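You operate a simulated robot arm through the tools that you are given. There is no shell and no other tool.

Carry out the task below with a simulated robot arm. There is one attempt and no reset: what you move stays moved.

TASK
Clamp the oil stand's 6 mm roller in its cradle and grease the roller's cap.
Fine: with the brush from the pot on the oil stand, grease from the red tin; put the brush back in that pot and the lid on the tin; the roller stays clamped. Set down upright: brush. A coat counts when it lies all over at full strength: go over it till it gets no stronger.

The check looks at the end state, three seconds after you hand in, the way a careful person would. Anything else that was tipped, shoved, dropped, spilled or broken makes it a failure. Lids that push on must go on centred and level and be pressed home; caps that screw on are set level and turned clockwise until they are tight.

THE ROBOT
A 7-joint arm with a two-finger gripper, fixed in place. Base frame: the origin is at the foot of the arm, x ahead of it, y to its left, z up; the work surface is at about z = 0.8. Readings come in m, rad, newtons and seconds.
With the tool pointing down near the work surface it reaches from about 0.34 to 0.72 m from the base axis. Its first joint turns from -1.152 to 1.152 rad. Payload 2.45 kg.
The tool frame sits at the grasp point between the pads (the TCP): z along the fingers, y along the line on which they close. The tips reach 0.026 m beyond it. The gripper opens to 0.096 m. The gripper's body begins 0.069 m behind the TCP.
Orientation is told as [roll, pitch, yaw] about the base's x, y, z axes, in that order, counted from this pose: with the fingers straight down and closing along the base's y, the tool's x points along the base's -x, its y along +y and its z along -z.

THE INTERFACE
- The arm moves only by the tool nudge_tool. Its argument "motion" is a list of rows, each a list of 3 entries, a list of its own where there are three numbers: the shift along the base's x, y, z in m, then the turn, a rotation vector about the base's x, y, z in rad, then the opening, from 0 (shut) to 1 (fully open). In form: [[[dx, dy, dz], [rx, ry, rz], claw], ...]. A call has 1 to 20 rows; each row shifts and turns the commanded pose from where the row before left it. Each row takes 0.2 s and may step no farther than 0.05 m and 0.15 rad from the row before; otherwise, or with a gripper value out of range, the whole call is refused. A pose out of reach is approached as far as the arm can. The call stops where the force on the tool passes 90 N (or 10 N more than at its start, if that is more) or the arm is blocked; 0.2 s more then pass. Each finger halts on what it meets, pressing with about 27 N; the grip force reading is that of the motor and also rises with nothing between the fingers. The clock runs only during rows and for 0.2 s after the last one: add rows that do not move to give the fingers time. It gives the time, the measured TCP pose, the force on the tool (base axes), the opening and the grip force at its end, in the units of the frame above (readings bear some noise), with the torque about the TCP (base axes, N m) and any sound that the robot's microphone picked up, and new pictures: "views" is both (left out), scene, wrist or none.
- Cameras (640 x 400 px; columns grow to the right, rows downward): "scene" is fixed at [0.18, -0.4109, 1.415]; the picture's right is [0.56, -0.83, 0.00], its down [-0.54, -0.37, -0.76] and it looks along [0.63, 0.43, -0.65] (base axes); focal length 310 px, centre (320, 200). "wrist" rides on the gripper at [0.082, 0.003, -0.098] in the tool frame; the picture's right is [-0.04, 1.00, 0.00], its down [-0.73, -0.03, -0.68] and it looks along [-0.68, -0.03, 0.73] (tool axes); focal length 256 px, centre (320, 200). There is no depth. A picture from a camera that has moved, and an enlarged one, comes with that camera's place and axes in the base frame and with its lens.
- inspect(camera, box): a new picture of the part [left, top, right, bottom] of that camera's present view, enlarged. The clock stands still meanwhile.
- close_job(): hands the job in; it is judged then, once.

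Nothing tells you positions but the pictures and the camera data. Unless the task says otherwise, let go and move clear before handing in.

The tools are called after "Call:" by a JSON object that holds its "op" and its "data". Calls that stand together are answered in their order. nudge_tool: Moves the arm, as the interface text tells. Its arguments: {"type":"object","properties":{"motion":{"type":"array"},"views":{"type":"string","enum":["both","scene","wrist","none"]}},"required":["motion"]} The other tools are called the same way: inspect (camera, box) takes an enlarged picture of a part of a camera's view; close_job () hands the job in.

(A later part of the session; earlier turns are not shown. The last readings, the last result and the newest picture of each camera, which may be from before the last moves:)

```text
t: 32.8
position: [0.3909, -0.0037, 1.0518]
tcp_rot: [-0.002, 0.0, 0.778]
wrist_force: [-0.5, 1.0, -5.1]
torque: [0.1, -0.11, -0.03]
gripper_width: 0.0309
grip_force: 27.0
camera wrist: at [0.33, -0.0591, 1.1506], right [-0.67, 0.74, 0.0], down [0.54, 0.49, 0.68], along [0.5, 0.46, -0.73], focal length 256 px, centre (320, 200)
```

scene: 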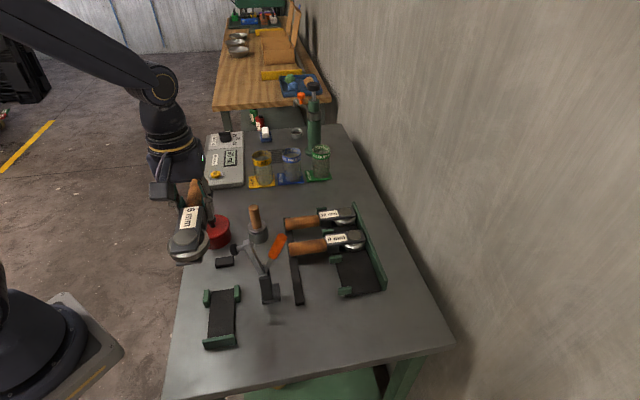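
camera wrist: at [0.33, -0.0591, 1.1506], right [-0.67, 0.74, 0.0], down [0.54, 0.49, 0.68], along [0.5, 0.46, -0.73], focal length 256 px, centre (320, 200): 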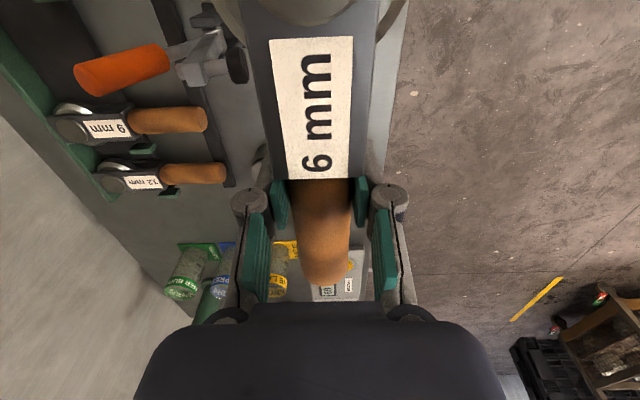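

Now I lower the roller toward the cradle with a stop to check alignment and clearance.

Call:
{"op": "nudge_tool", "data": {"motion": [[[0.0005, 0, -0.005], [0, 0, 0.005], 0], [[0, 0, -0.01], [0, 0, 0], 0], [[0, 0, -0.012], [0, 0, 0], 0], [[0, 0, -0.012], [0, 0, 0], 0], [[0, 0, -0.012], [0, 0, 0], 0], [[0, 0, -0.012], [0, 0, 0], 0], [[0, 0, -0.012], [0, 0, 0], 0], [[0, 0, -0.012], [0, 0, 0], 0], [[0, 0, -0.012], [0, 0, 0], 0], [[0, 0, -0.012], [0, 0, 0], 0], [[0, 0, -0.01], [0, 0, 0], 0], [[0, 0, -0.008], [0, 0, 0], 0], [[0, 0, -0.005], [0, 0, 0], 0]], "views": "both"}}

Call:
{"op": "inspect", "data": {"camera": "scene", "box": [150, 200, 310, 360]}}

```text
t: 35.6
position: [0.3925, -0.0047, 0.9172]
tcp_rot: [0.0, -0.001, 0.785]
wrist_force: [-0.3, 0.4, -4.2]
torque: [0.09, -0.12, -0.01]
gripper_width: 0.031
grip_force: 26.6
camera wrist: at [0.3318, -0.0605, 1.016], right [-0.68, 0.73, 0.0], down [0.54, 0.5, 0.68], along [0.5, 0.46, -0.73], focal length 256 px, centre (320, 200)
```

scene: 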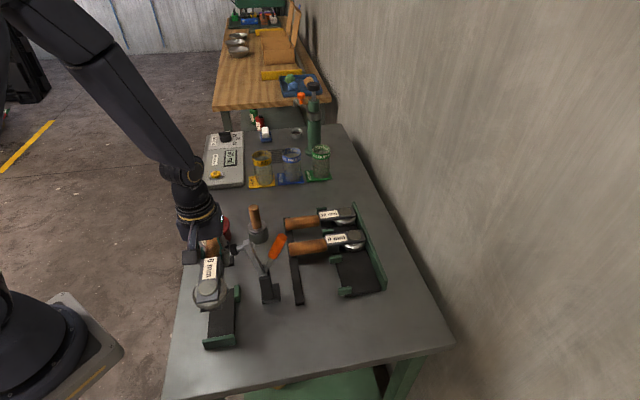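
wrist: 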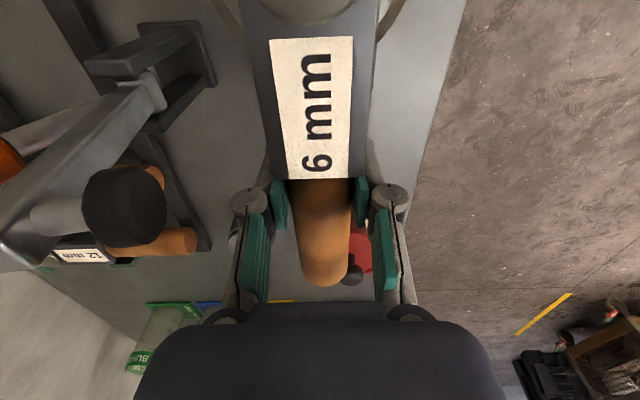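

```text
2.50 times, centred on (230, 280) of scene
camera zoom: at [0.1801, -0.4109, 1.415], right [0.56, -0.83, 0.0], down [-0.54, -0.37, -0.76], along [0.63, 0.43, -0.65], focal length 775 px, centre (545, 0)
```

zoom: 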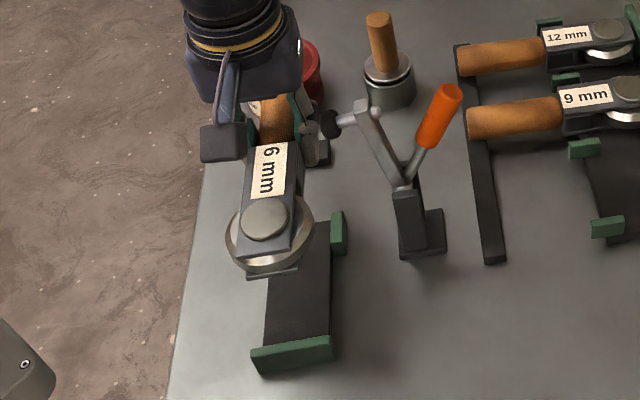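

Call:
{"op": "nudge_tool", "data": {"motion": [[[0, 0, -0.008], [0, 0, 0], 0], [[0, 0, -0.01], [0, 0, 0], 0], [[0, 0, -0.01], [0, 0, 0], 0], [[0, 0, -0.01], [0, 0, 0], 0], [[0, 0, -0.01], [0, 0, 0], 0], [[0, 0, -0.01], [0, 0, 0], 0], [[0, 0, -0.006], [0, 0, 0], 0], [[0, 0, -0.003], [0, 0, 0], 0]], "views": "both"}}

Call:
{"op": "inspect", "data": {"camera": "scene", "box": [170, 220, 300, 360]}}

```text
t: 37.4
position: [0.3931, -0.0056, 0.8497]
tcp_rot: [0.001, 0.0, 0.786]
wrist_force: [0.0, -0.1, -3.8]
torque: [0.13, -0.11, 0.0]
gripper_width: 0.0311
grip_force: 26.8
camera wrist: at [0.3321, -0.0606, 0.9497], right [-0.68, 0.73, 0.0], down [0.54, 0.5, 0.68], along [0.5, 0.46, -0.73], focal length 256 px, centre (320, 200)
```

scene: 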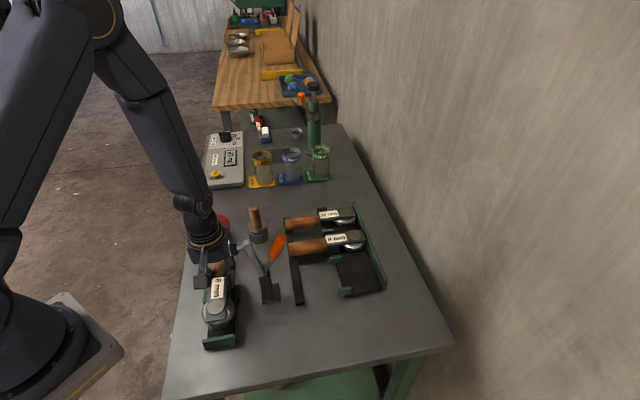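
wrist: 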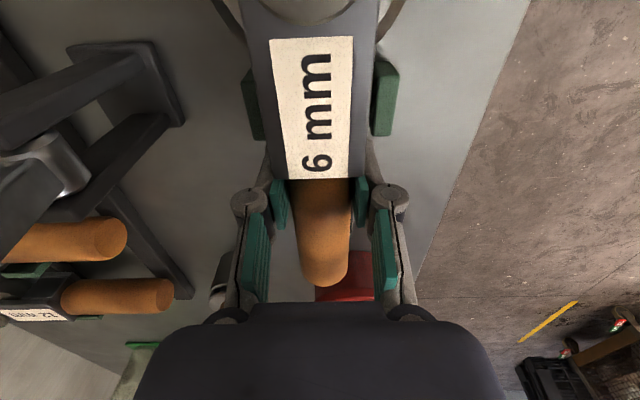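

```text
2.86 times, centred on (235, 290) of scene
camera zoom: at [0.1801, -0.4109, 1.415], right [0.56, -0.83, 0.0], down [-0.54, -0.37, -0.76], along [0.63, 0.43, -0.65], focal length 886 px, centre (563, -57)
```

zoom: 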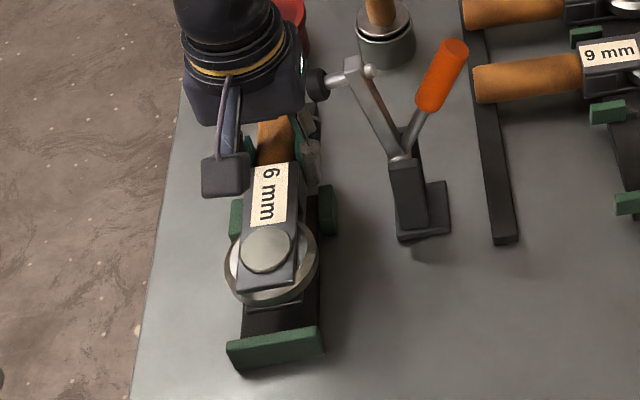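

Call:
{"op": "nudge_tool", "data": {"motion": [[[-0.001, 0.001, -0.004], [0, 0, 0], 0], [[0, 0, -0.004], [0, 0, 0], 0], [[0, 0, -0.004], [0, 0, 0], 0], [[0, 0, -0.003], [0, 0, 0], 0], [[0, 0, -0.001], [0, 0, 0], 0]], "views": "none"}}

Call:
{"op": "nudge_tool", "data": {"motion": [[[0, 0, -0.0015], [0, 0, 0], 0]], "views": "none"}}

Call:
{"op": "nudge_tool", "data": {"motion": [[[0, 0, -0.001], [0, 0, 0], 0]], "views": "both"}}

Call:
{"op": "inspect", "data": {"camera": "scene", "box": [170, 220, 300, 360]}}

```text
t: 38.6
position: [0.3922, -0.0037, 0.8365]
tcp_rot: [-0.003, -0.001, 0.785]
wrist_force: [-4.4, 0.3, 82.0]
torque: [0.49, 1.71, -0.04]
gripper_width: 0.0345
grip_force: 26.8
```

```text
t: 38.9
position: [0.3931, -0.003, 0.8371]
tcp_rot: [-0.002, -0.001, 0.789]
wrist_force: [-3.8, 0.0, 22.3]
torque: [0.29, 0.54, -0.04]
gripper_width: 0.0338
grip_force: 27.2
stopped in row 1: the force on the tool passed its limit at 99 N (the readings are from after the stop); the commanded pose is now the measured one
```

```text
t: 39.3
position: [0.3919, -0.0041, 0.8371]
tcp_rot: [-0.007, -0.003, 0.788]
wrist_force: [-8.4, 2.6, 79.3]
torque: [0.29, 1.53, -0.08]
gripper_width: 0.0345
grip_force: 27.1
camera wrist: at [0.331, -0.0594, 0.9355], right [-0.68, 0.73, 0.0], down [0.53, 0.5, 0.68], along [0.5, 0.46, -0.73], focal length 256 px, centre (320, 200)
```

scene: 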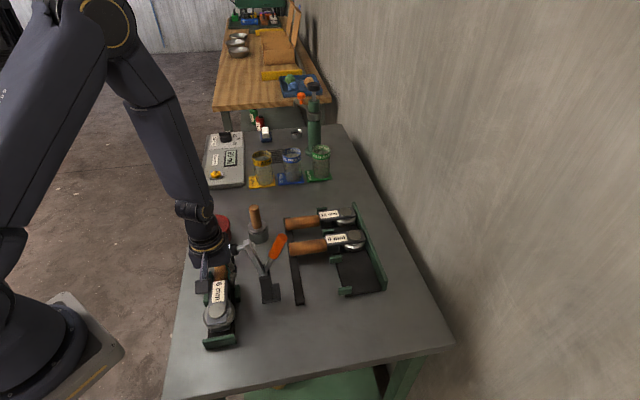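
wrist: 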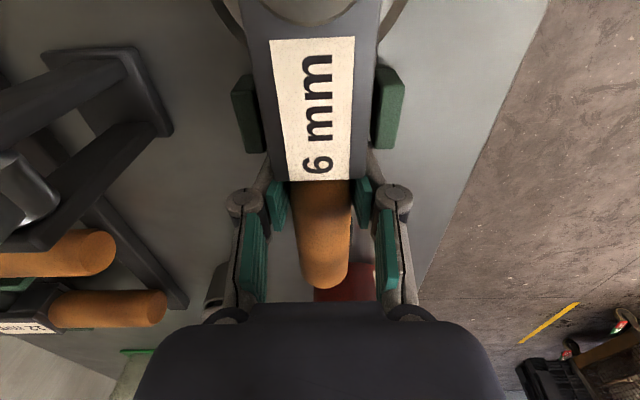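

```text
2.86 times, centred on (235, 290) of scene
camera zoom: at [0.1789, -0.4108, 1.4152], right [0.56, -0.83, 0.0], down [-0.54, -0.37, -0.76], along [0.63, 0.43, -0.65], focal length 886 px, centre (563, -57)
```

zoom: 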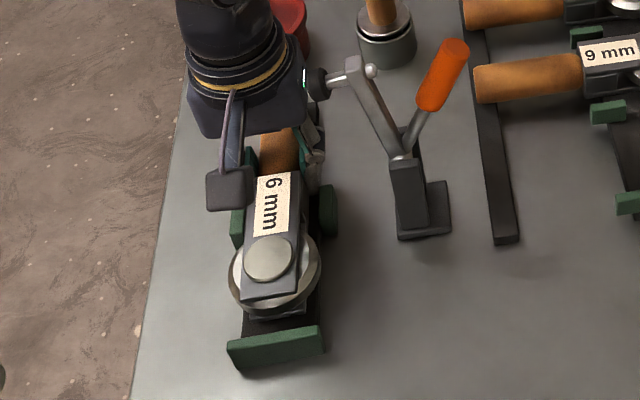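

The upward force of about 80 N seems to be a fingertip landing on the end of a neck block. I'll back up and then shift a few millimetres along the axis away from the blocks.

Call:
{"op": "nudge_tool", "data": {"motion": [[[0, 0, 0.003], [0, 0, 0], 0], [[0, 0, 0.004], [0, 0, 0], 0], [[0, 0, 0.005], [0, 0, 0], 0], [[0, 0, 0.003], [0, 0, 0], 0], [[0, 0, 0], [0, 0, 0], 0]], "views": "both"}}

Call:
{"op": "inspect", "data": {"camera": "wrist", "box": [220, 40, 420, 240]}}

Call:
{"op": "inspect", "data": {"camera": "scene", "box": [190, 230, 290, 350]}}

```text
t: 40.5
position: [0.3949, -0.0033, 0.8493]
tcp_rot: [-0.002, -0.003, 0.786]
wrist_force: [-0.4, -0.1, -3.7]
torque: [0.11, -0.14, 0.01]
gripper_width: 0.0311
grip_force: 27.5
camera wrist: at [0.3324, -0.059, 0.9488], right [-0.68, 0.73, 0.0], down [0.54, 0.5, 0.68], along [0.5, 0.46, -0.73], focal length 256 px, centre (320, 200)
```

scene: 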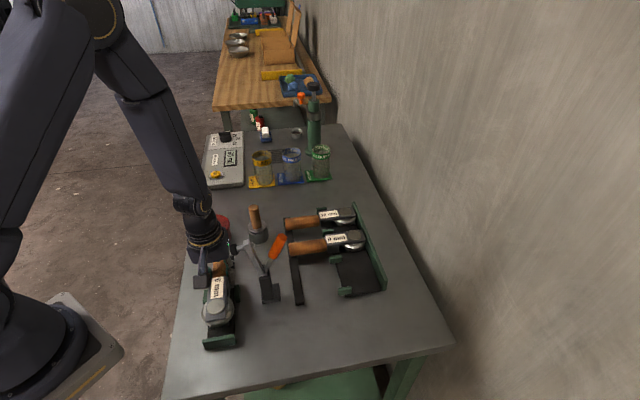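
wrist: 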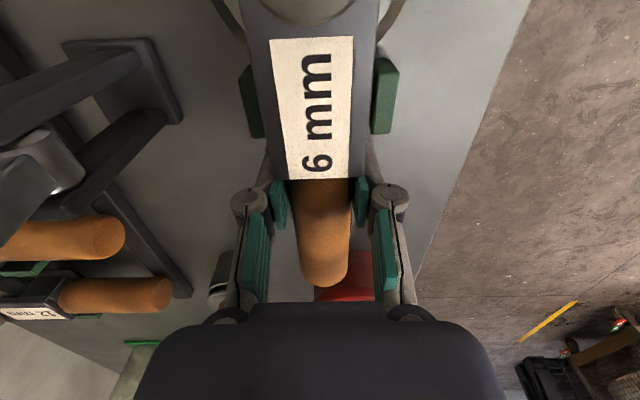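

```text
2.00 times, centred on (320, 140) of wrist
camera zoom: at [0.3324, -0.059, 0.9488], right [-0.68, 0.73, 0.0], down [0.54, 0.5, 0.68], along [0.5, 0.46, -0.73], focal length 512 px, centre (320, 320)
```

zoom: 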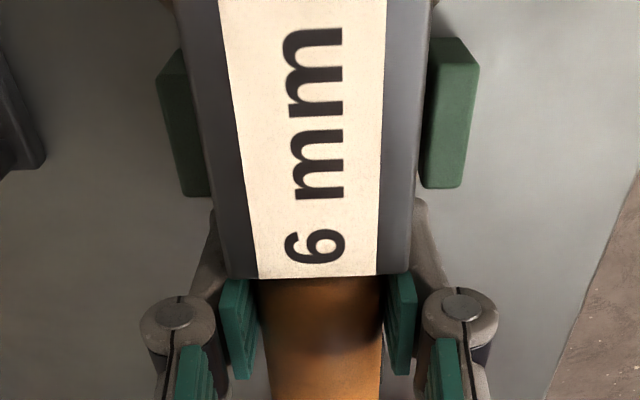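

```text
3.33 times, centred on (240, 290) of scene
camera zoom: at [0.1801, -0.4109, 1.415], right [0.56, -0.83, 0.0], down [-0.54, -0.37, -0.76], along [0.63, 0.43, -0.65], focal length 1033 px, centre (587, -100)
```

zoom: 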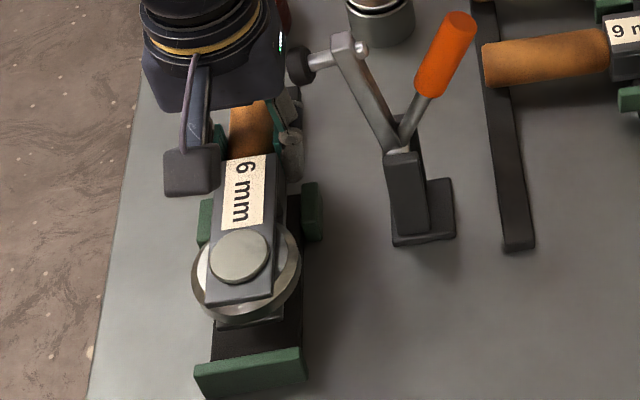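

The contact point works out to the fingertips on the end of the cradle plate. I'll move 5–6 mm farther along the axis and lower again in small steps.

Call:
{"op": "nudge_tool", "data": {"motion": [[[0.002, 0.002, 0], [0, 0, 0], 0], [[0.002, 0.002, 0], [0, 0, 0], 0], [[0, 0, -0.004], [0, 0, 0], 0], [[0, 0, -0.004], [0, 0, 0], 0], [[0, 0, -0.003], [0, 0, 0], 0], [[0, 0, -0.002], [0, 0, 0], 0]], "views": "none"}}

Call:
{"op": "nudge_tool", "data": {"motion": [[[0, 0, -0.002], [0, 0, 0], 0]], "views": "none"}}

Call:
{"op": "nudge_tool", "data": {"motion": [[[0, 0, -0.0015], [0, 0, 0], 0]], "views": "both"}}

```text
t: 41.9
position: [0.3977, 0.0004, 0.8366]
tcp_rot: [-0.001, -0.002, 0.788]
wrist_force: [-0.1, -0.6, -3.9]
torque: [0.11, -0.08, 0.02]
gripper_width: 0.0313
grip_force: 27.1
```

```text
t: 42.3
position: [0.398, 0.0014, 0.834]
tcp_rot: [-0.001, -0.002, 0.788]
wrist_force: [0.2, -0.3, -3.6]
torque: [0.12, -0.13, -0.02]
gripper_width: 0.0309
grip_force: 26.8
```

```text
t: 42.7
position: [0.3971, 0.0008, 0.8345]
tcp_rot: [-0.003, -0.002, 0.788]
wrist_force: [0.3, 0.4, -4.5]
torque: [0.15, -0.09, 0.0]
gripper_width: 0.0311
grip_force: 27.0
camera wrist: at [0.3364, -0.0556, 0.9325], right [-0.68, 0.73, 0.0], down [0.54, 0.5, 0.68], along [0.5, 0.46, -0.73], focal length 256 px, centre (320, 200)
```

scene: 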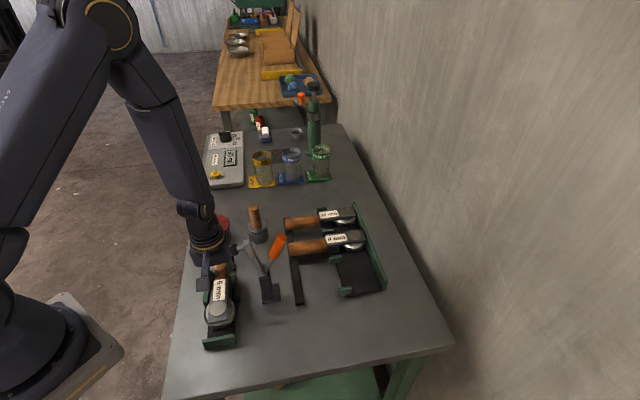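
wrist: 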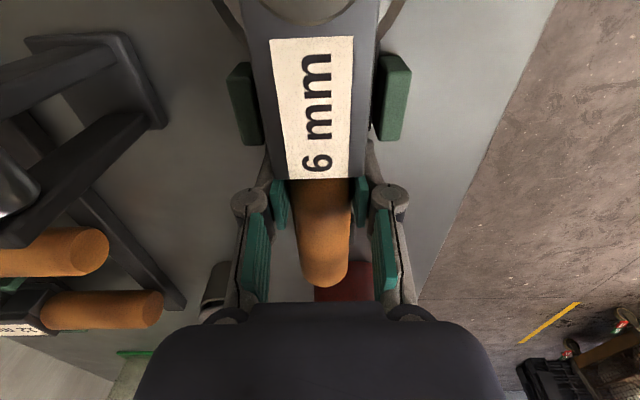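

Call:
{"op": "nudge_tool", "data": {"motion": [[[0, 0, -0.0015], [0, 0, 0], 0]], "views": "none"}}

Call:
{"op": "nudge_tool", "data": {"motion": [[[0, 0, -0.0015], [0, 0, 0], 0]], "views": "none"}}

Call:
{"op": "nudge_tool", "data": {"motion": [[[0, 0, -0.001], [0, 0, 0], 0]], "views": "none"}}

```text
t: 43.1
position: [0.3981, 0.0007, 0.8325]
tcp_rot: [-0.003, -0.001, 0.787]
wrist_force: [-0.9, 3.1, 3.2]
torque: [-0.27, 0.54, -0.2]
gripper_width: 0.0309
grip_force: 27.0
```

```text
t: 43.5
position: [0.398, -0.0004, 0.8323]
tcp_rot: [-0.003, -0.002, 0.787]
wrist_force: [1.5, -2.0, 2.9]
torque: [-0.06, 0.05, 0.04]
gripper_width: 0.031
grip_force: 27.4
```

```text
t: 43.9
position: [0.3966, -0.0006, 0.8303]
tcp_rot: [-0.004, -0.004, 0.787]
wrist_force: [3.0, -3.4, 17.5]
torque: [-0.2, 0.1, -0.02]
gripper_width: 0.0314
grip_force: 27.1
```

The roller is seated, with a firm upward reaction at z≈0.831. I'll ease off, open, and rise straight up.

Call:
{"op": "nudge_tool", "data": {"motion": [[[0, 0, 0.001], [0, 0, 0], 0], [[0, 0, 0], [0, 0, 0], 0.2], [[0, 0, 0], [0, 0, 0], 0.4], [[0, 0, 0], [0, 0, 0], 0.55], [[0, 0, 0], [0, 0, 0], 0.55], [[0, 0, 0], [0, 0, 0], 0.55]], "views": "wrist"}}

Call:
{"op": "nudge_tool", "data": {"motion": [[[0, 0, 0.005], [0, 0, 0], 0.55], [[0, 0, 0.015], [0, 0, 0], 0.55], [[0, 0, 0.03], [0, 0, 0], 0.55], [[0, 0, 0.04], [0, 0, 0], 0.55], [[0, 0, 0.05], [0, 0, 0], 0.55], [[0, 0, 0.04], [0, 0, 0], 0.55], [[0, 0, 0], [0, 0, 0], 0.55]], "views": "both"}}

```text
t: 45.3
position: [0.3981, 0.001, 0.8316]
tcp_rot: [-0.001, -0.001, 0.787]
wrist_force: [0.2, 0.7, -0.2]
torque: [0.02, -0.04, 0.0]
gripper_width: 0.0531
grip_force: 0.1
camera wrist: at [0.3363, -0.056, 0.9299], right [-0.68, 0.73, 0.0], down [0.54, 0.5, 0.68], along [0.5, 0.46, -0.73], focal length 256 px, centre (320, 200)
```

wrist: 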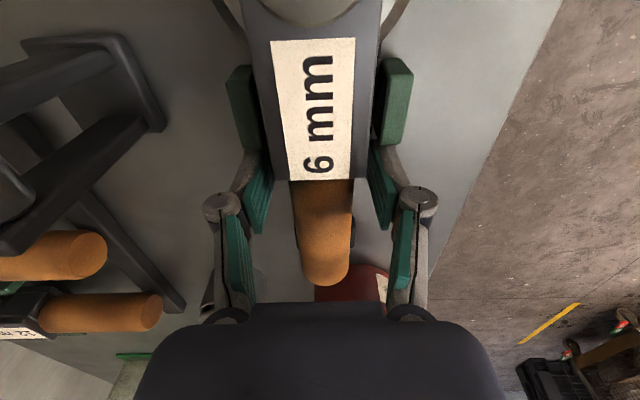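

```text
t: 46.9
position: [0.3997, 0.0026, 1.0093]
tcp_rot: [-0.002, -0.002, 0.788]
wrist_force: [0.5, -0.5, 1.3]
torque: [-0.03, 0.03, -0.01]
gripper_width: 0.0527
grip_force: 0.1
camera wrist: at [0.3384, -0.0537, 1.1083], right [-0.68, 0.73, 0.0], down [0.54, 0.5, 0.68], along [0.5, 0.46, -0.73], focal length 256 px, centre (320, 200)
```

scene: 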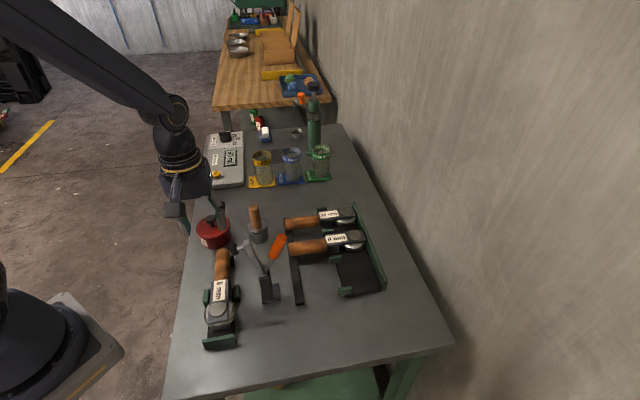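
wrist: 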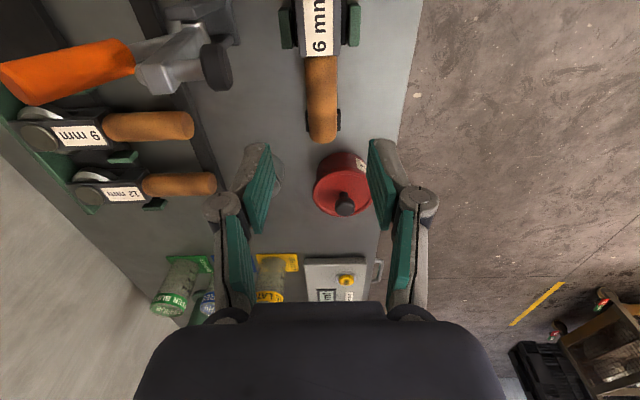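

Call:
{"op": "inspect", "data": {"camera": "scene", "box": [180, 230, 310, 360]}}

Call:
{"op": "inspect", "data": {"camera": "scene", "box": [195, 265, 255, 355]}}

Call:
{"op": "inspect", "data": {"camera": "wrist", "box": [260, 0, 380, 150]}}

```text
3.08 times, centred on (245, 295) of scene
camera zoom: at [0.18, -0.4108, 1.415], right [0.56, -0.83, 0.0], down [-0.54, -0.37, -0.76], along [0.63, 0.43, -0.65], focal length 954 px, centre (551, -92)
```

zoom: 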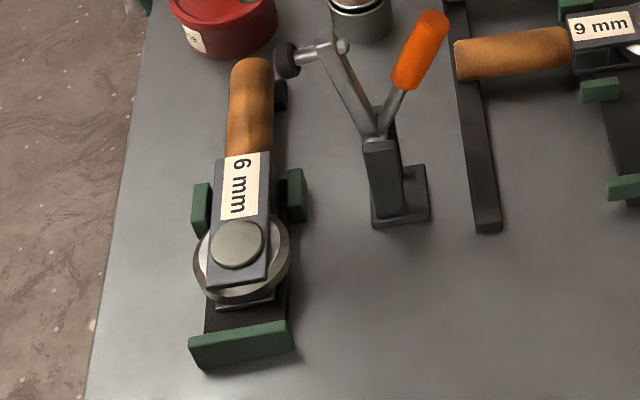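

```text
4.44 times, centred on (225, 310) of scene
camera zoom: at [0.18, -0.4108, 1.415], right [0.56, -0.83, 0.0], down [-0.54, -0.37, -0.76], along [0.63, 0.43, -0.65], focal length 1377 px, centre (742, -289)
```

zoom: 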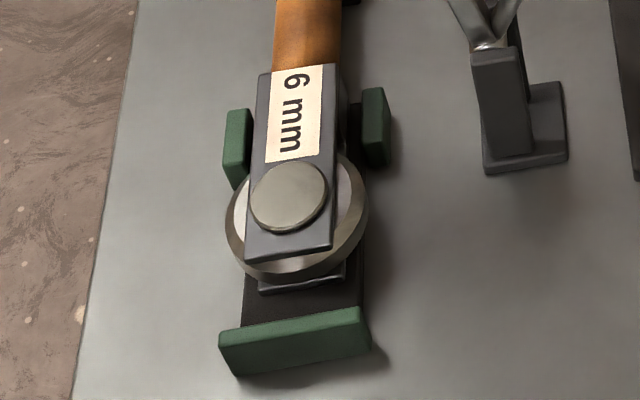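

```text
2.67 times, centred on (320, 75) of wrist
camera zoom: at [0.3384, -0.0537, 1.1083], right [-0.68, 0.73, 0.0], down [0.54, 0.5, 0.68], along [0.5, 0.46, -0.73], focal length 683 px, centre (320, 533)
```

zoom: 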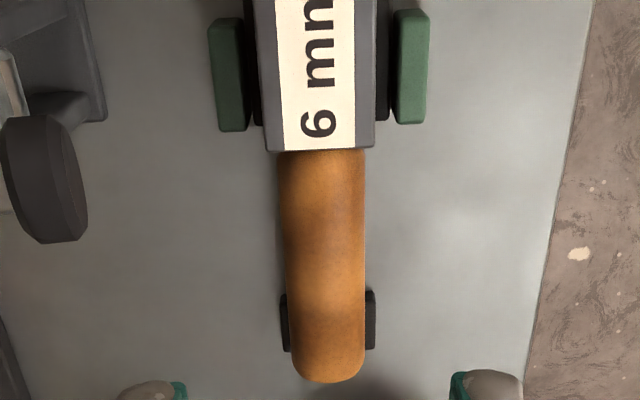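

The roller sits centred in the cradle with its handle end on the rest. Next I take the clamp: I'll bring shut fingertips to the rack side of the orange handle and watch from the side.

Call:
{"op": "nudge_tool", "data": {"motion": [[[0, 0, 0.045], [0, 0, 0], 0.3], [[0.0182, -0.0302, 0], [0, 0, 0], 0.0], [[0.0182, -0.0302, 0], [0, 0, 0], 0.0], [[0.0182, -0.0302, 0], [0, 0, 0], 0.0], [[0.0182, -0.0302, 0], [0, 0, 0], 0.0], [[0.0182, -0.0302, 0], [0, 0, 0], 0.0], [[0, 0, 0], [0, 0, 0], 0.0]], "views": "both"}}

```text
t: 48.5
position: [0.4902, -0.1485, 1.0568]
tcp_rot: [-0.003, -0.002, 0.788]
wrist_force: [0.2, 0.5, 0.1]
torque: [0.01, 0.01, 0.01]
gripper_width: 0.0
grip_force: 27.2
camera wrist: at [0.4289, -0.204, 1.1548], right [-0.68, 0.73, 0.0], down [0.54, 0.5, 0.68], along [0.5, 0.46, -0.73], focal length 256 px, centre (320, 200)
```

scene: 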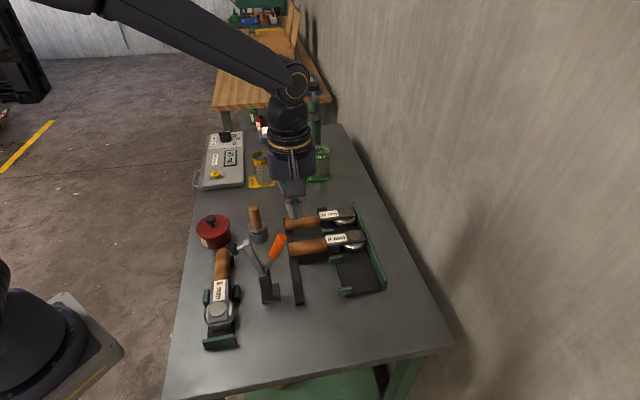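
wrist: 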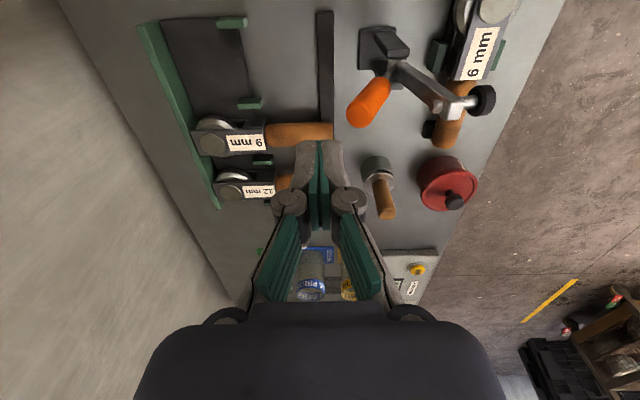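

Call:
{"op": "inspect", "data": {"camera": "wrist", "box": [340, 20, 500, 140]}}

```text
3.33 times, centred on (420, 80) of wrist
camera zoom: at [0.4289, -0.204, 1.1548], right [-0.68, 0.73, 0.0], down [0.54, 0.5, 0.68], along [0.5, 0.46, -0.73], focal length 853 px, centre (-13, 600)
```

zoom: 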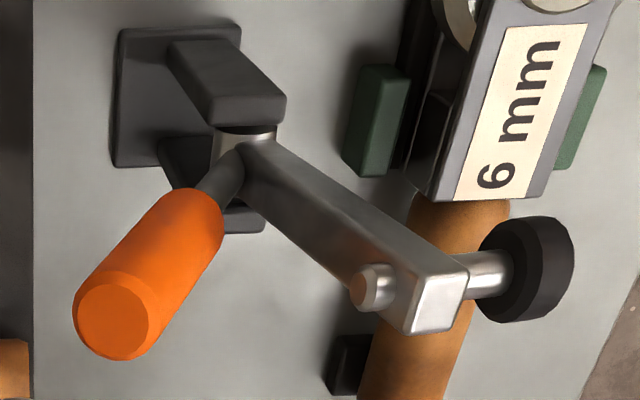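

Call:
{"op": "nudge_tool", "data": {"motion": [[[0, 0, -0.035], [0, 0, 0], 0], [[0, 0, -0.035], [0, 0, 0], 0], [[0, 0, -0.025], [0, 0, 0], 0], [[0, 0, 0], [0, 0, 0], 0]], "views": "none"}}

Call:
{"op": "nudge_tool", "data": {"motion": [[[-0.0028, 0.0028, 0], [0, 0, 0], 0], [[-0.0028, 0.0028, 0], [0, 0, 0], 0], [[-0.0028, 0.0028, 0], [0, 0, 0], 0], [[-0.0028, 0.0028, 0], [0, 0, 0], 0], [[0, 0, 0], [0, 0, 0], 0]], "views": "both"}}

```text
t: 49.5
position: [0.4904, -0.1499, 0.9609]
tcp_rot: [0.0, -0.002, 0.787]
wrist_force: [0.1, 0.1, -0.2]
torque: [0.01, 0.0, -0.02]
gripper_width: 0.0
grip_force: 26.8
```

```text
t: 50.7
position: [0.4779, -0.1392, 0.961]
tcp_rot: [-0.002, -0.001, 0.787]
wrist_force: [1.1, -4.0, 3.2]
torque: [0.18, 0.07, 0.04]
gripper_width: 0.0002
grip_force: 27.1
camera wrist: at [0.4157, -0.1948, 1.0592], right [-0.68, 0.73, 0.0], down [0.54, 0.5, 0.68], along [0.5, 0.46, -0.73], focal length 256 px, centre (320, 200)
```

scene: 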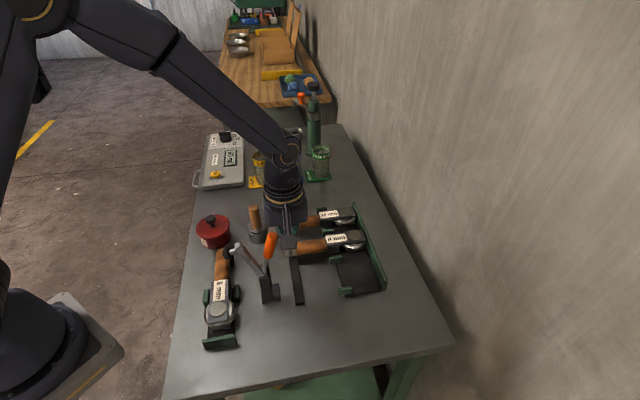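
wrist: 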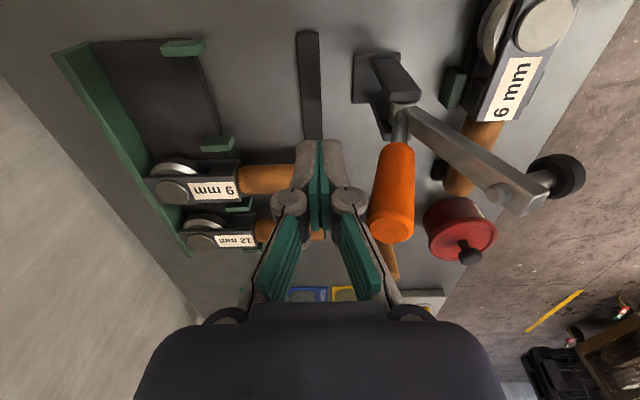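

The lever swings easily toward the cradle, arm and handle together. I'll keep pushing along the arc.

Call:
{"op": "nudge_tool", "data": {"motion": [[[-0.0028, 0.0028, 0], [0, 0, 0], 0], [[-0.0028, 0.0028, 0], [0, 0, 0], 0], [[-0.0028, 0.0028, 0], [0, 0, 0], 0], [[-0.0028, 0.0028, 0], [0, 0, 0], 0], [[-0.0028, 0.0028, 0], [0, 0, 0], 0], [[-0.0028, 0.0028, 0], [0, 0, 0], 0], [[-0.0028, 0.0028, 0], [0, 0, 0], 0], [[-0.0028, 0.0028, 0], [0, 0, 0], 0]], "views": "both"}}

```text
t: 52.5
position: [0.455, -0.1163, 0.9616]
tcp_rot: [-0.001, -0.002, 0.786]
wrist_force: [-0.3, -2.3, 1.3]
torque: [0.1, -0.02, 0.03]
gripper_width: 0.0
grip_force: 26.9
camera wrist: at [0.3935, -0.1728, 1.0599], right [-0.68, 0.73, 0.0], down [0.54, 0.5, 0.68], along [0.5, 0.46, -0.73], focal length 256 px, centre (320, 200)
```

scene: 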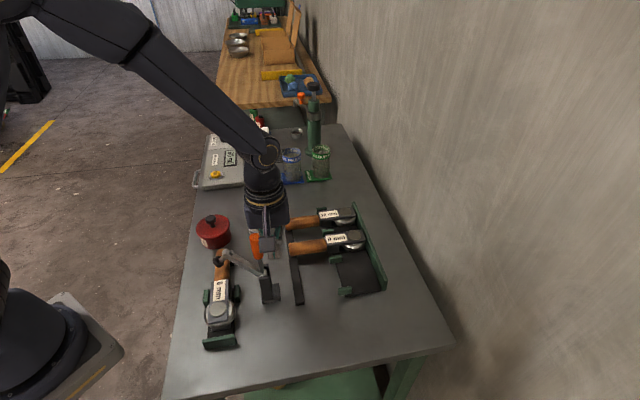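
wrist: 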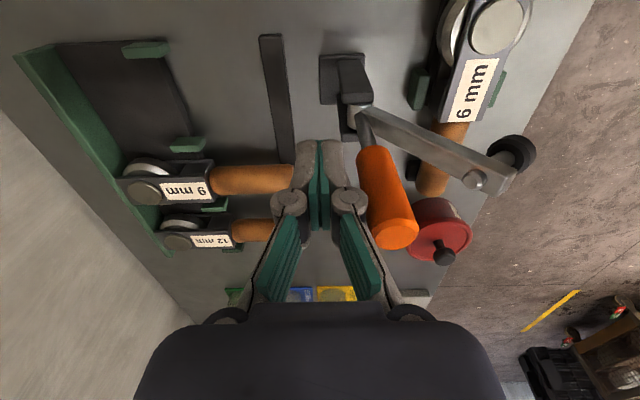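

Call:
{"op": "nudge_tool", "data": {"motion": [[[-0.0028, 0.0028, 0], [0, 0, 0], 0], [[-0.0028, 0.0028, 0], [0, 0, 0], 0], [[-0.0028, 0.0028, 0], [0, 0, 0], 0], [[-0.0028, 0.0028, 0], [0, 0, 0], 0], [[-0.0028, 0.0028, 0], [0, 0, 0], 0], [[-0.0028, 0.0028, 0], [0, 0, 0], 0], [[-0.0028, 0.0028, 0], [0, 0, 0], 0], [[-0.0028, 0.0028, 0], [0, 0, 0], 0]], "views": "both"}}

```text
t: 54.3
position: [0.433, -0.0947, 0.9625]
tcp_rot: [-0.003, -0.003, 0.788]
wrist_force: [1.1, -0.6, -0.4]
torque: [-0.01, 0.05, -0.02]
gripper_width: 0.0001
grip_force: 26.9
camera wrist: at [0.3711, -0.1499, 1.0607], right [-0.68, 0.73, 0.0], down [0.54, 0.5, 0.68], along [0.5, 0.46, -0.73], focal length 256 px, centre (320, 200)
```

scene: 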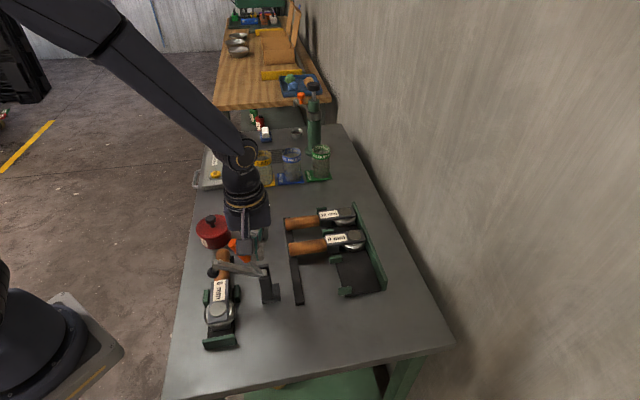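
wrist: 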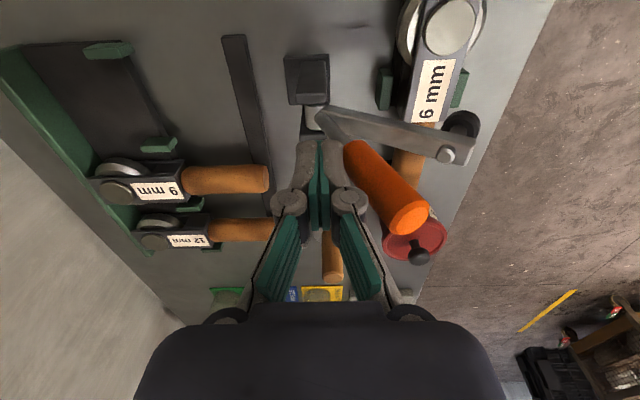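

Call:
{"op": "nudge_tool", "data": {"motion": [[[-0.0028, 0.0028, 0], [0, 0, 0], 0], [[-0.0028, 0.0028, 0], [0, 0, 0], 0], [[-0.0028, 0.0028, 0], [0, 0, 0], 0], [[-0.0028, 0.0028, 0], [0, 0, 0], 0], [[-0.0028, 0.0028, 0], [0, 0, 0], 0], [[-0.0028, 0.0028, 0], [0, 0, 0], 0], [[-0.0028, 0.0028, 0], [0, 0, 0], 0], [[-0.0028, 0.0028, 0], [0, 0, 0], 0]], "views": "both"}}

Call:
{"op": "inspect", "data": {"camera": "scene", "box": [190, 210, 290, 330]}}

```text
t: 56.1
position: [0.4092, -0.0719, 0.9613]
tcp_rot: [-0.001, -0.001, 0.788]
wrist_force: [0.1, 0.7, 0.3]
torque: [0.01, -0.01, 0.04]
gripper_width: 0.0
grip_force: 26.8
camera wrist: at [0.3485, -0.1281, 1.0592], right [-0.68, 0.73, 0.0], down [0.54, 0.5, 0.68], along [0.5, 0.46, -0.73], focal length 256 px, centre (320, 200)
```

scene: 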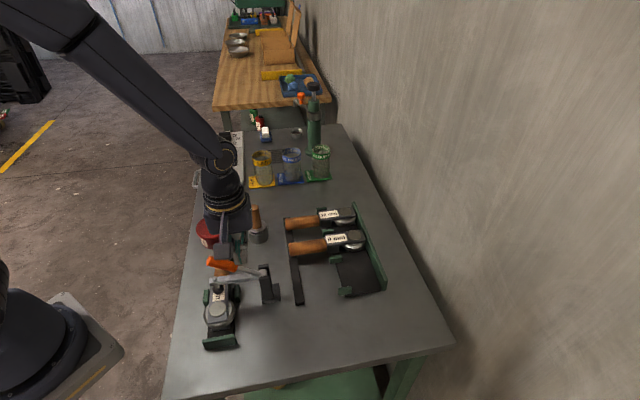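
wrist: 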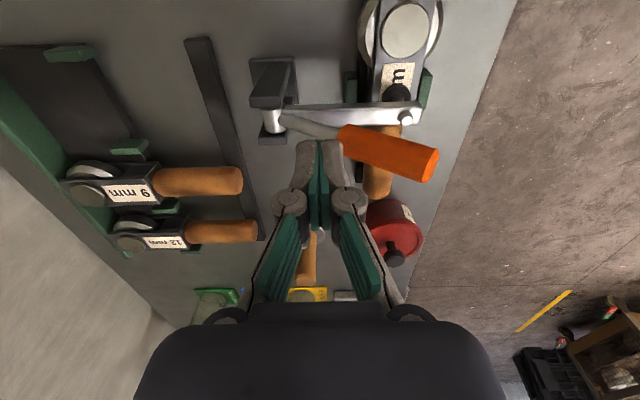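

```text
3.33 times, centred on (240, 270) of scene
camera zoom: at [0.18, -0.4109, 1.415], right [0.56, -0.83, 0.0], down [-0.54, -0.37, -0.76], along [0.63, 0.43, -0.65], focal length 1033 px, centre (587, -33)
```

zoom: 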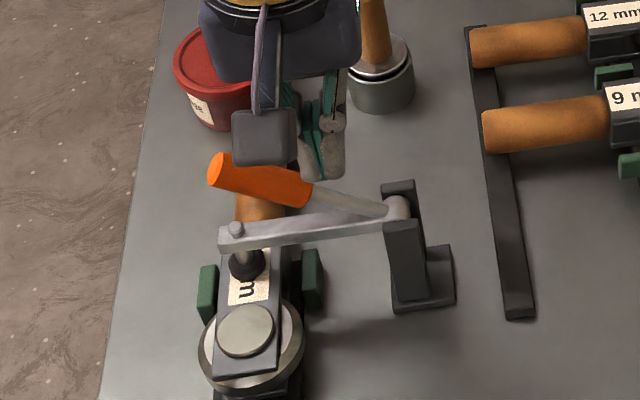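

The clamp has snapped over and its pad rests on the roller's steel body. I'll look closer, then press the handle down to make sure it is home.

Call:
{"op": "inspect", "data": {"camera": "wrist", "box": [240, 0, 460, 210]}}

Call:
{"op": "nudge_tool", "data": {"motion": [[[0, 0, 0.03], [0, 0, 0], 0], [[-0.015, 0.015, 0.01], [0, 0, 0], 0], [[-0.0135, 0.0135, 0], [0, 0, 0], 0], [[0, 0, 0], [0, 0, 0], 0]], "views": "both"}}

```text
1.90 times, centred on (350, 105) of wrist
camera zoom: at [0.3485, -0.1281, 1.0592], right [-0.68, 0.73, 0.0], down [0.54, 0.5, 0.68], along [0.5, 0.46, -0.73], focal length 488 px, centre (263, 381)
```

zoom: 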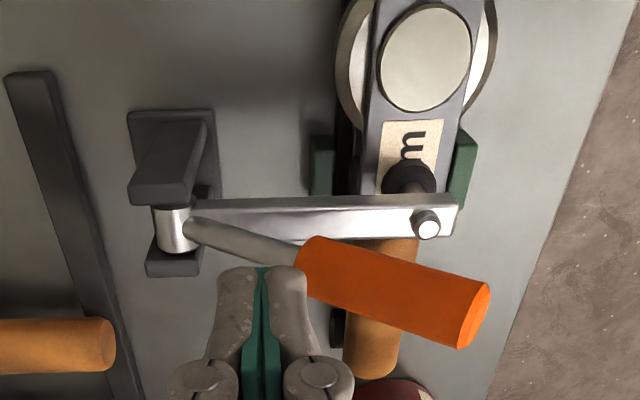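

```text
t: 57.1
position: [0.3819, -0.0441, 1.0023]
tcp_rot: [-0.003, -0.002, 0.787]
wrist_force: [-1.0, -0.4, -0.7]
torque: [0.0, -0.03, 0.02]
gripper_width: 0.0001
grip_force: 26.5
camera wrist: at [0.3202, -0.1002, 1.099], right [-0.68, 0.73, 0.0], down [0.54, 0.5, 0.68], along [0.5, 0.46, -0.73], focal length 256 px, centre (320, 200)
```

scene: 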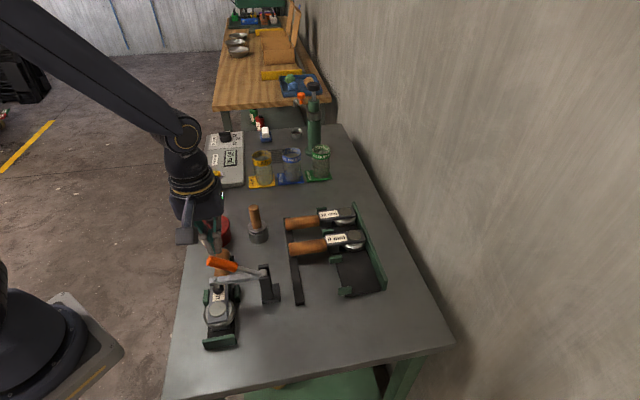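
wrist: 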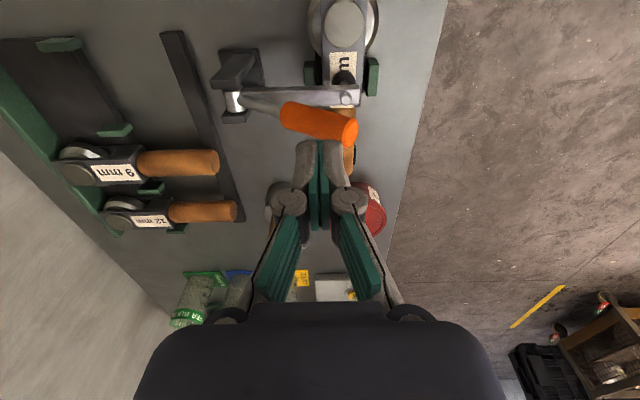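

Call:
{"op": "nudge_tool", "data": {"motion": [[[0, 0, -0.015], [0, 0, 0], 0], [[0, 0, -0.004], [0, 0, 0], 0], [[0, 0, -0.004], [0, 0, 0], 0], [[0, 0, -0.004], [0, 0, 0], 0]], "views": "none"}}

Call:
{"op": "nudge_tool", "data": {"motion": [[[0, 0, -0.003], [0, 0, 0], 0], [[0, 0, -0.003], [0, 0, 0], 0]], "views": "none"}}

Call:
{"op": "nudge_tool", "data": {"motion": [[[0, 0, -0.003], [0, 0, 0], 0], [[0, 0, -0.003], [0, 0, 0], 0]], "views": "none"}}

```text
t: 58.1
position: [0.381, -0.0435, 0.9748]
tcp_rot: [-0.001, -0.001, 0.787]
wrist_force: [-0.1, 0.1, -0.4]
torque: [0.01, -0.04, 0.01]
gripper_width: 0.0
grip_force: 27.2
```

```text
t: 58.7
position: [0.3823, -0.0434, 0.9727]
tcp_rot: [-0.009, -0.004, 0.787]
wrist_force: [-11.0, -5.3, 75.9]
torque: [0.4, 0.7, 0.12]
gripper_width: 0.0
grip_force: 27.2
```

```text
t: 59.0
position: [0.3839, -0.045, 0.9714]
tcp_rot: [-0.011, -0.005, 0.786]
wrist_force: [-1.7, -5.6, 12.0]
torque: [-0.06, 0.08, 0.07]
gripper_width: 0.0
grip_force: 26.2
stopped in row 1: the force on the tool passed its limit at 99 N (the readings are from after the stop); the commanded pose is now the measured one
```

The handle took about 95 N without moving, so the clamp is fully closed. I'll back off and look.

Call:
{"op": "nudge_tool", "data": {"motion": [[[0, 0, 0.01], [0, 0, 0], 0], [[0, 0, 0.03], [0, 0, 0], 0], [[0, 0, 0.04], [0, 0, 0], 0], [[0.02, 0.03, 0.02], [0, 0, 0], 0.0], [[0.02, 0.03, 0], [0, 0, 0], 0.0]], "views": "both"}}

Call:
{"op": "inspect", "data": {"camera": "scene", "box": [190, 230, 290, 350]}}

Call:
{"op": "inspect", "data": {"camera": "scene", "box": [190, 260, 250, 320]}}

```text
t: 60.2
position: [0.4208, 0.0142, 1.0728]
tcp_rot: [-0.007, -0.005, 0.784]
wrist_force: [0.2, -0.5, 0.3]
torque: [0.0, 0.02, -0.03]
gripper_width: 0.0001
grip_force: 27.3
camera wrist: at [0.359, -0.0419, 1.17], right [-0.68, 0.73, -0.01], down [0.53, 0.5, 0.68], along [0.51, 0.46, -0.73], focal length 256 px, centre (320, 200)
```

scene: 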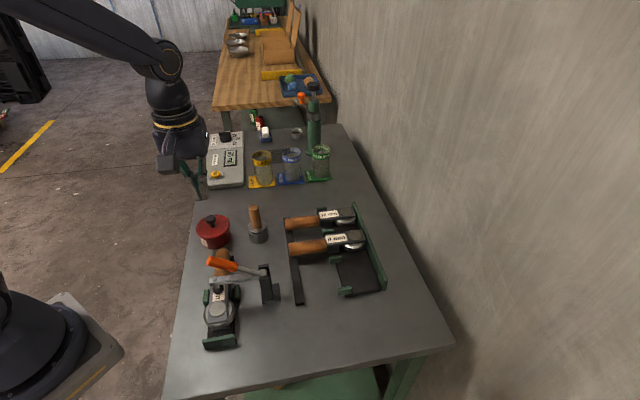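
wrist: 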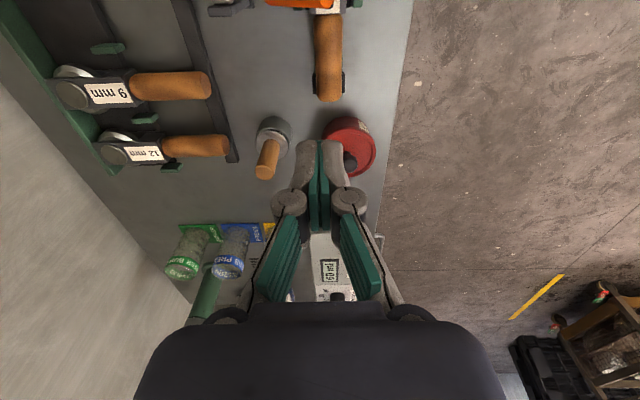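

```text
3.33 times, centred on (240, 290) of scene
camera zoom: at [0.18, -0.4109, 1.415], right [0.56, -0.83, 0.0], down [-0.54, -0.37, -0.76], along [0.63, 0.43, -0.65], focal length 1033 px, centre (587, -100)
```

zoom: 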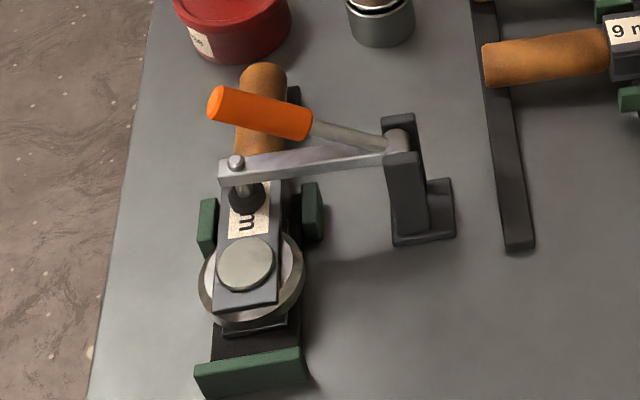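

```text
6.67 times, centred on (220, 290) of scene
camera zoom: at [0.18, -0.4109, 1.415], right [0.56, -0.83, 0.0], down [-0.54, -0.37, -0.76], along [0.63, 0.43, -0.65], focal length 2066 px, centre (987, -400)
```

zoom: 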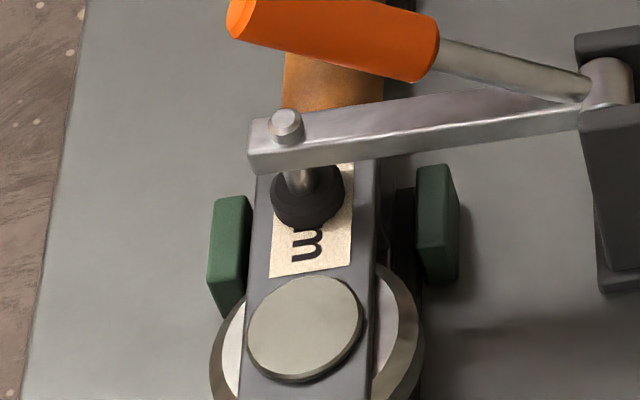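

The roller is clamped. Next is the tin: I'll go over its knob (about (0.491, 0.131)) to see the lid closely before gripping.

Call:
{"op": "nudge_tool", "data": {"motion": [[[0.0117, 0.0195, 0], [0.007, 0.005, -0.131], 0.3], [[0.0117, 0.0195, 0], [0, 0, -0.131], 0.6], [[0.0117, 0.0195, 0], [0, 0, -0.131], 0.6], [[0.0117, 0.0195, -0.02], [0, 0, -0.131], 0.6], [[0.0117, 0.0195, -0.02], [0, 0, -0.131], 0.6], [[0.0117, 0.0195, -0.03], [0, 0, -0.131], 0.6], [[0, 0, 0], [0, 0, 0], 0.6]], "views": "both"}}

Call:
{"op": "inspect", "data": {"camera": "wrist", "box": [220, 60, 420, 240]}}

Call:
{"op": "inspect", "data": {"camera": "scene", "box": [190, 190, 290, 270]}}

```text
t: 61.8
position: [0.4945, 0.1306, 1.0037]
tcp_rot: [0.0, -0.008, -0.001]
wrist_force: [0.5, -0.5, 0.9]
torque: [0.0, -0.02, 0.02]
gripper_width: 0.0576
grip_force: 0.1
camera wrist: at [0.4118, 0.1341, 1.1015], right [0.04, 1.0, 0.0], down [0.73, -0.03, 0.68], along [0.68, -0.03, -0.73], focal length 256 px, centre (320, 200)
```

scene: 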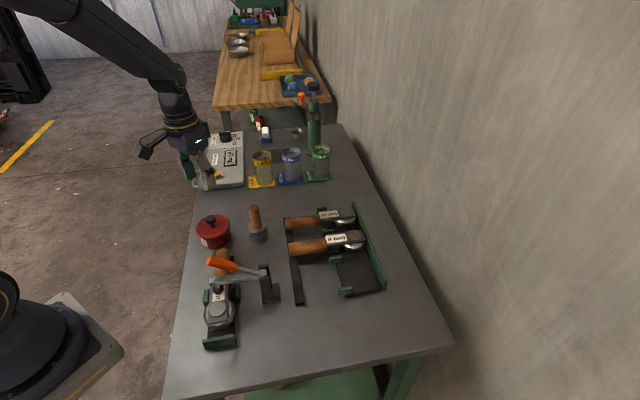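
wrist: 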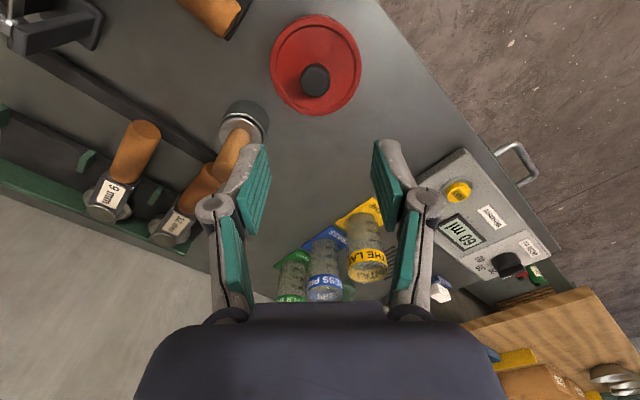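

```text
2.22 times, centred on (320, 150) of wrist
camera zoom: at [0.4118, 0.1341, 1.1015], right [0.04, 1.0, 0.0], down [0.73, -0.03, 0.68], along [0.68, -0.03, -0.73], focal length 569 px, centre (320, 311)
```

zoom: 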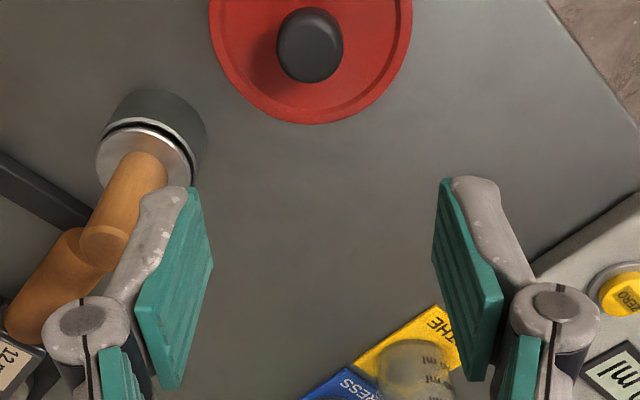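

```text
5.00 times, centred on (240, 230) of scene
camera zoom: at [0.1801, -0.4108, 1.415], right [0.56, -0.83, 0.0], down [-0.54, -0.37, -0.76], along [0.63, 0.43, -0.65], focal length 1550 px, centre (720, 50)
```

zoom: 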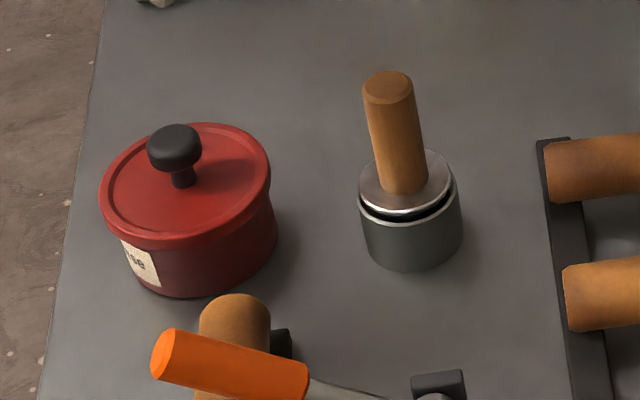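

Call:
{"op": "nudge_tool", "data": {"motion": [[[-0.006, -0.004, -0.02], [0, 0.008, 0], 0.6], [[0, 0, -0.03], [0, 0, 0], 0.6], [[0, 0, -0.02], [0, 0, 0], 0.6], [[0, 0, 0], [0, 0, 0], 0.6]], "views": "both"}}

Call:
{"op": "inspect", "data": {"camera": "wrist", "box": [220, 60, 420, 240]}}

```text
t: 62.8
position: [0.4869, 0.1279, 0.9306]
tcp_rot: [0.0, 0.002, 0.0]
wrist_force: [0.3, 0.1, 0.0]
torque: [-0.03, 0.01, 0.01]
gripper_width: 0.0577
grip_force: 0.1
camera wrist: at [0.4049, 0.1321, 1.0297], right [0.04, 1.0, 0.0], down [0.73, -0.03, 0.68], along [0.68, -0.03, -0.74], focal length 256 px, centre (320, 200)
```

scene: 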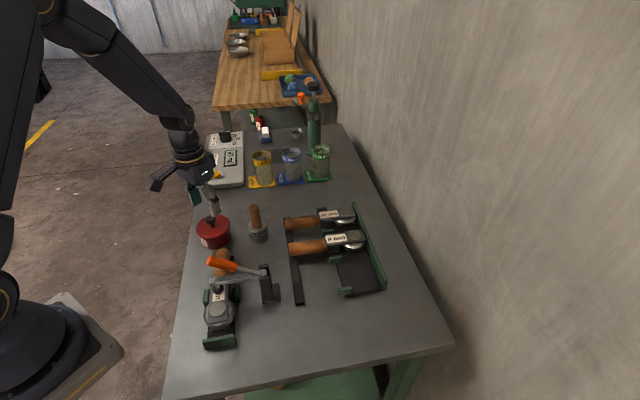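
wrist: 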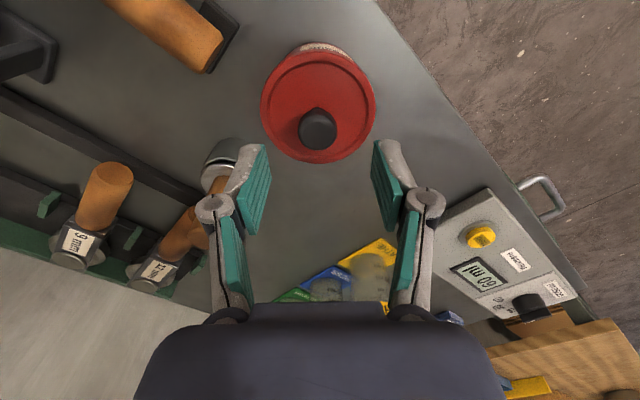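

```text
2.22 times, centred on (320, 150) of wrist
camera zoom: at [0.4049, 0.1321, 1.0297], right [0.04, 1.0, 0.0], down [0.73, -0.03, 0.68], along [0.68, -0.03, -0.74], focal length 569 px, centre (320, 311)
```

zoom: 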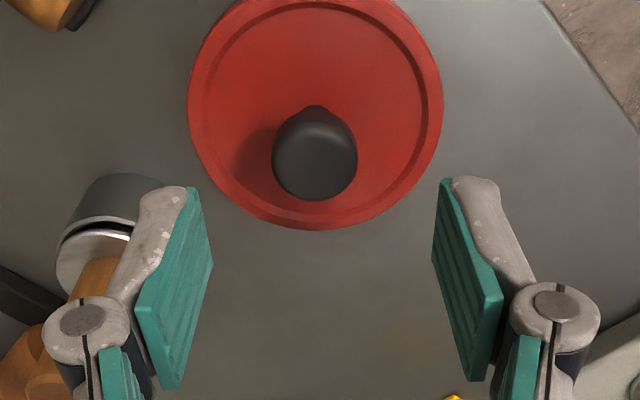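

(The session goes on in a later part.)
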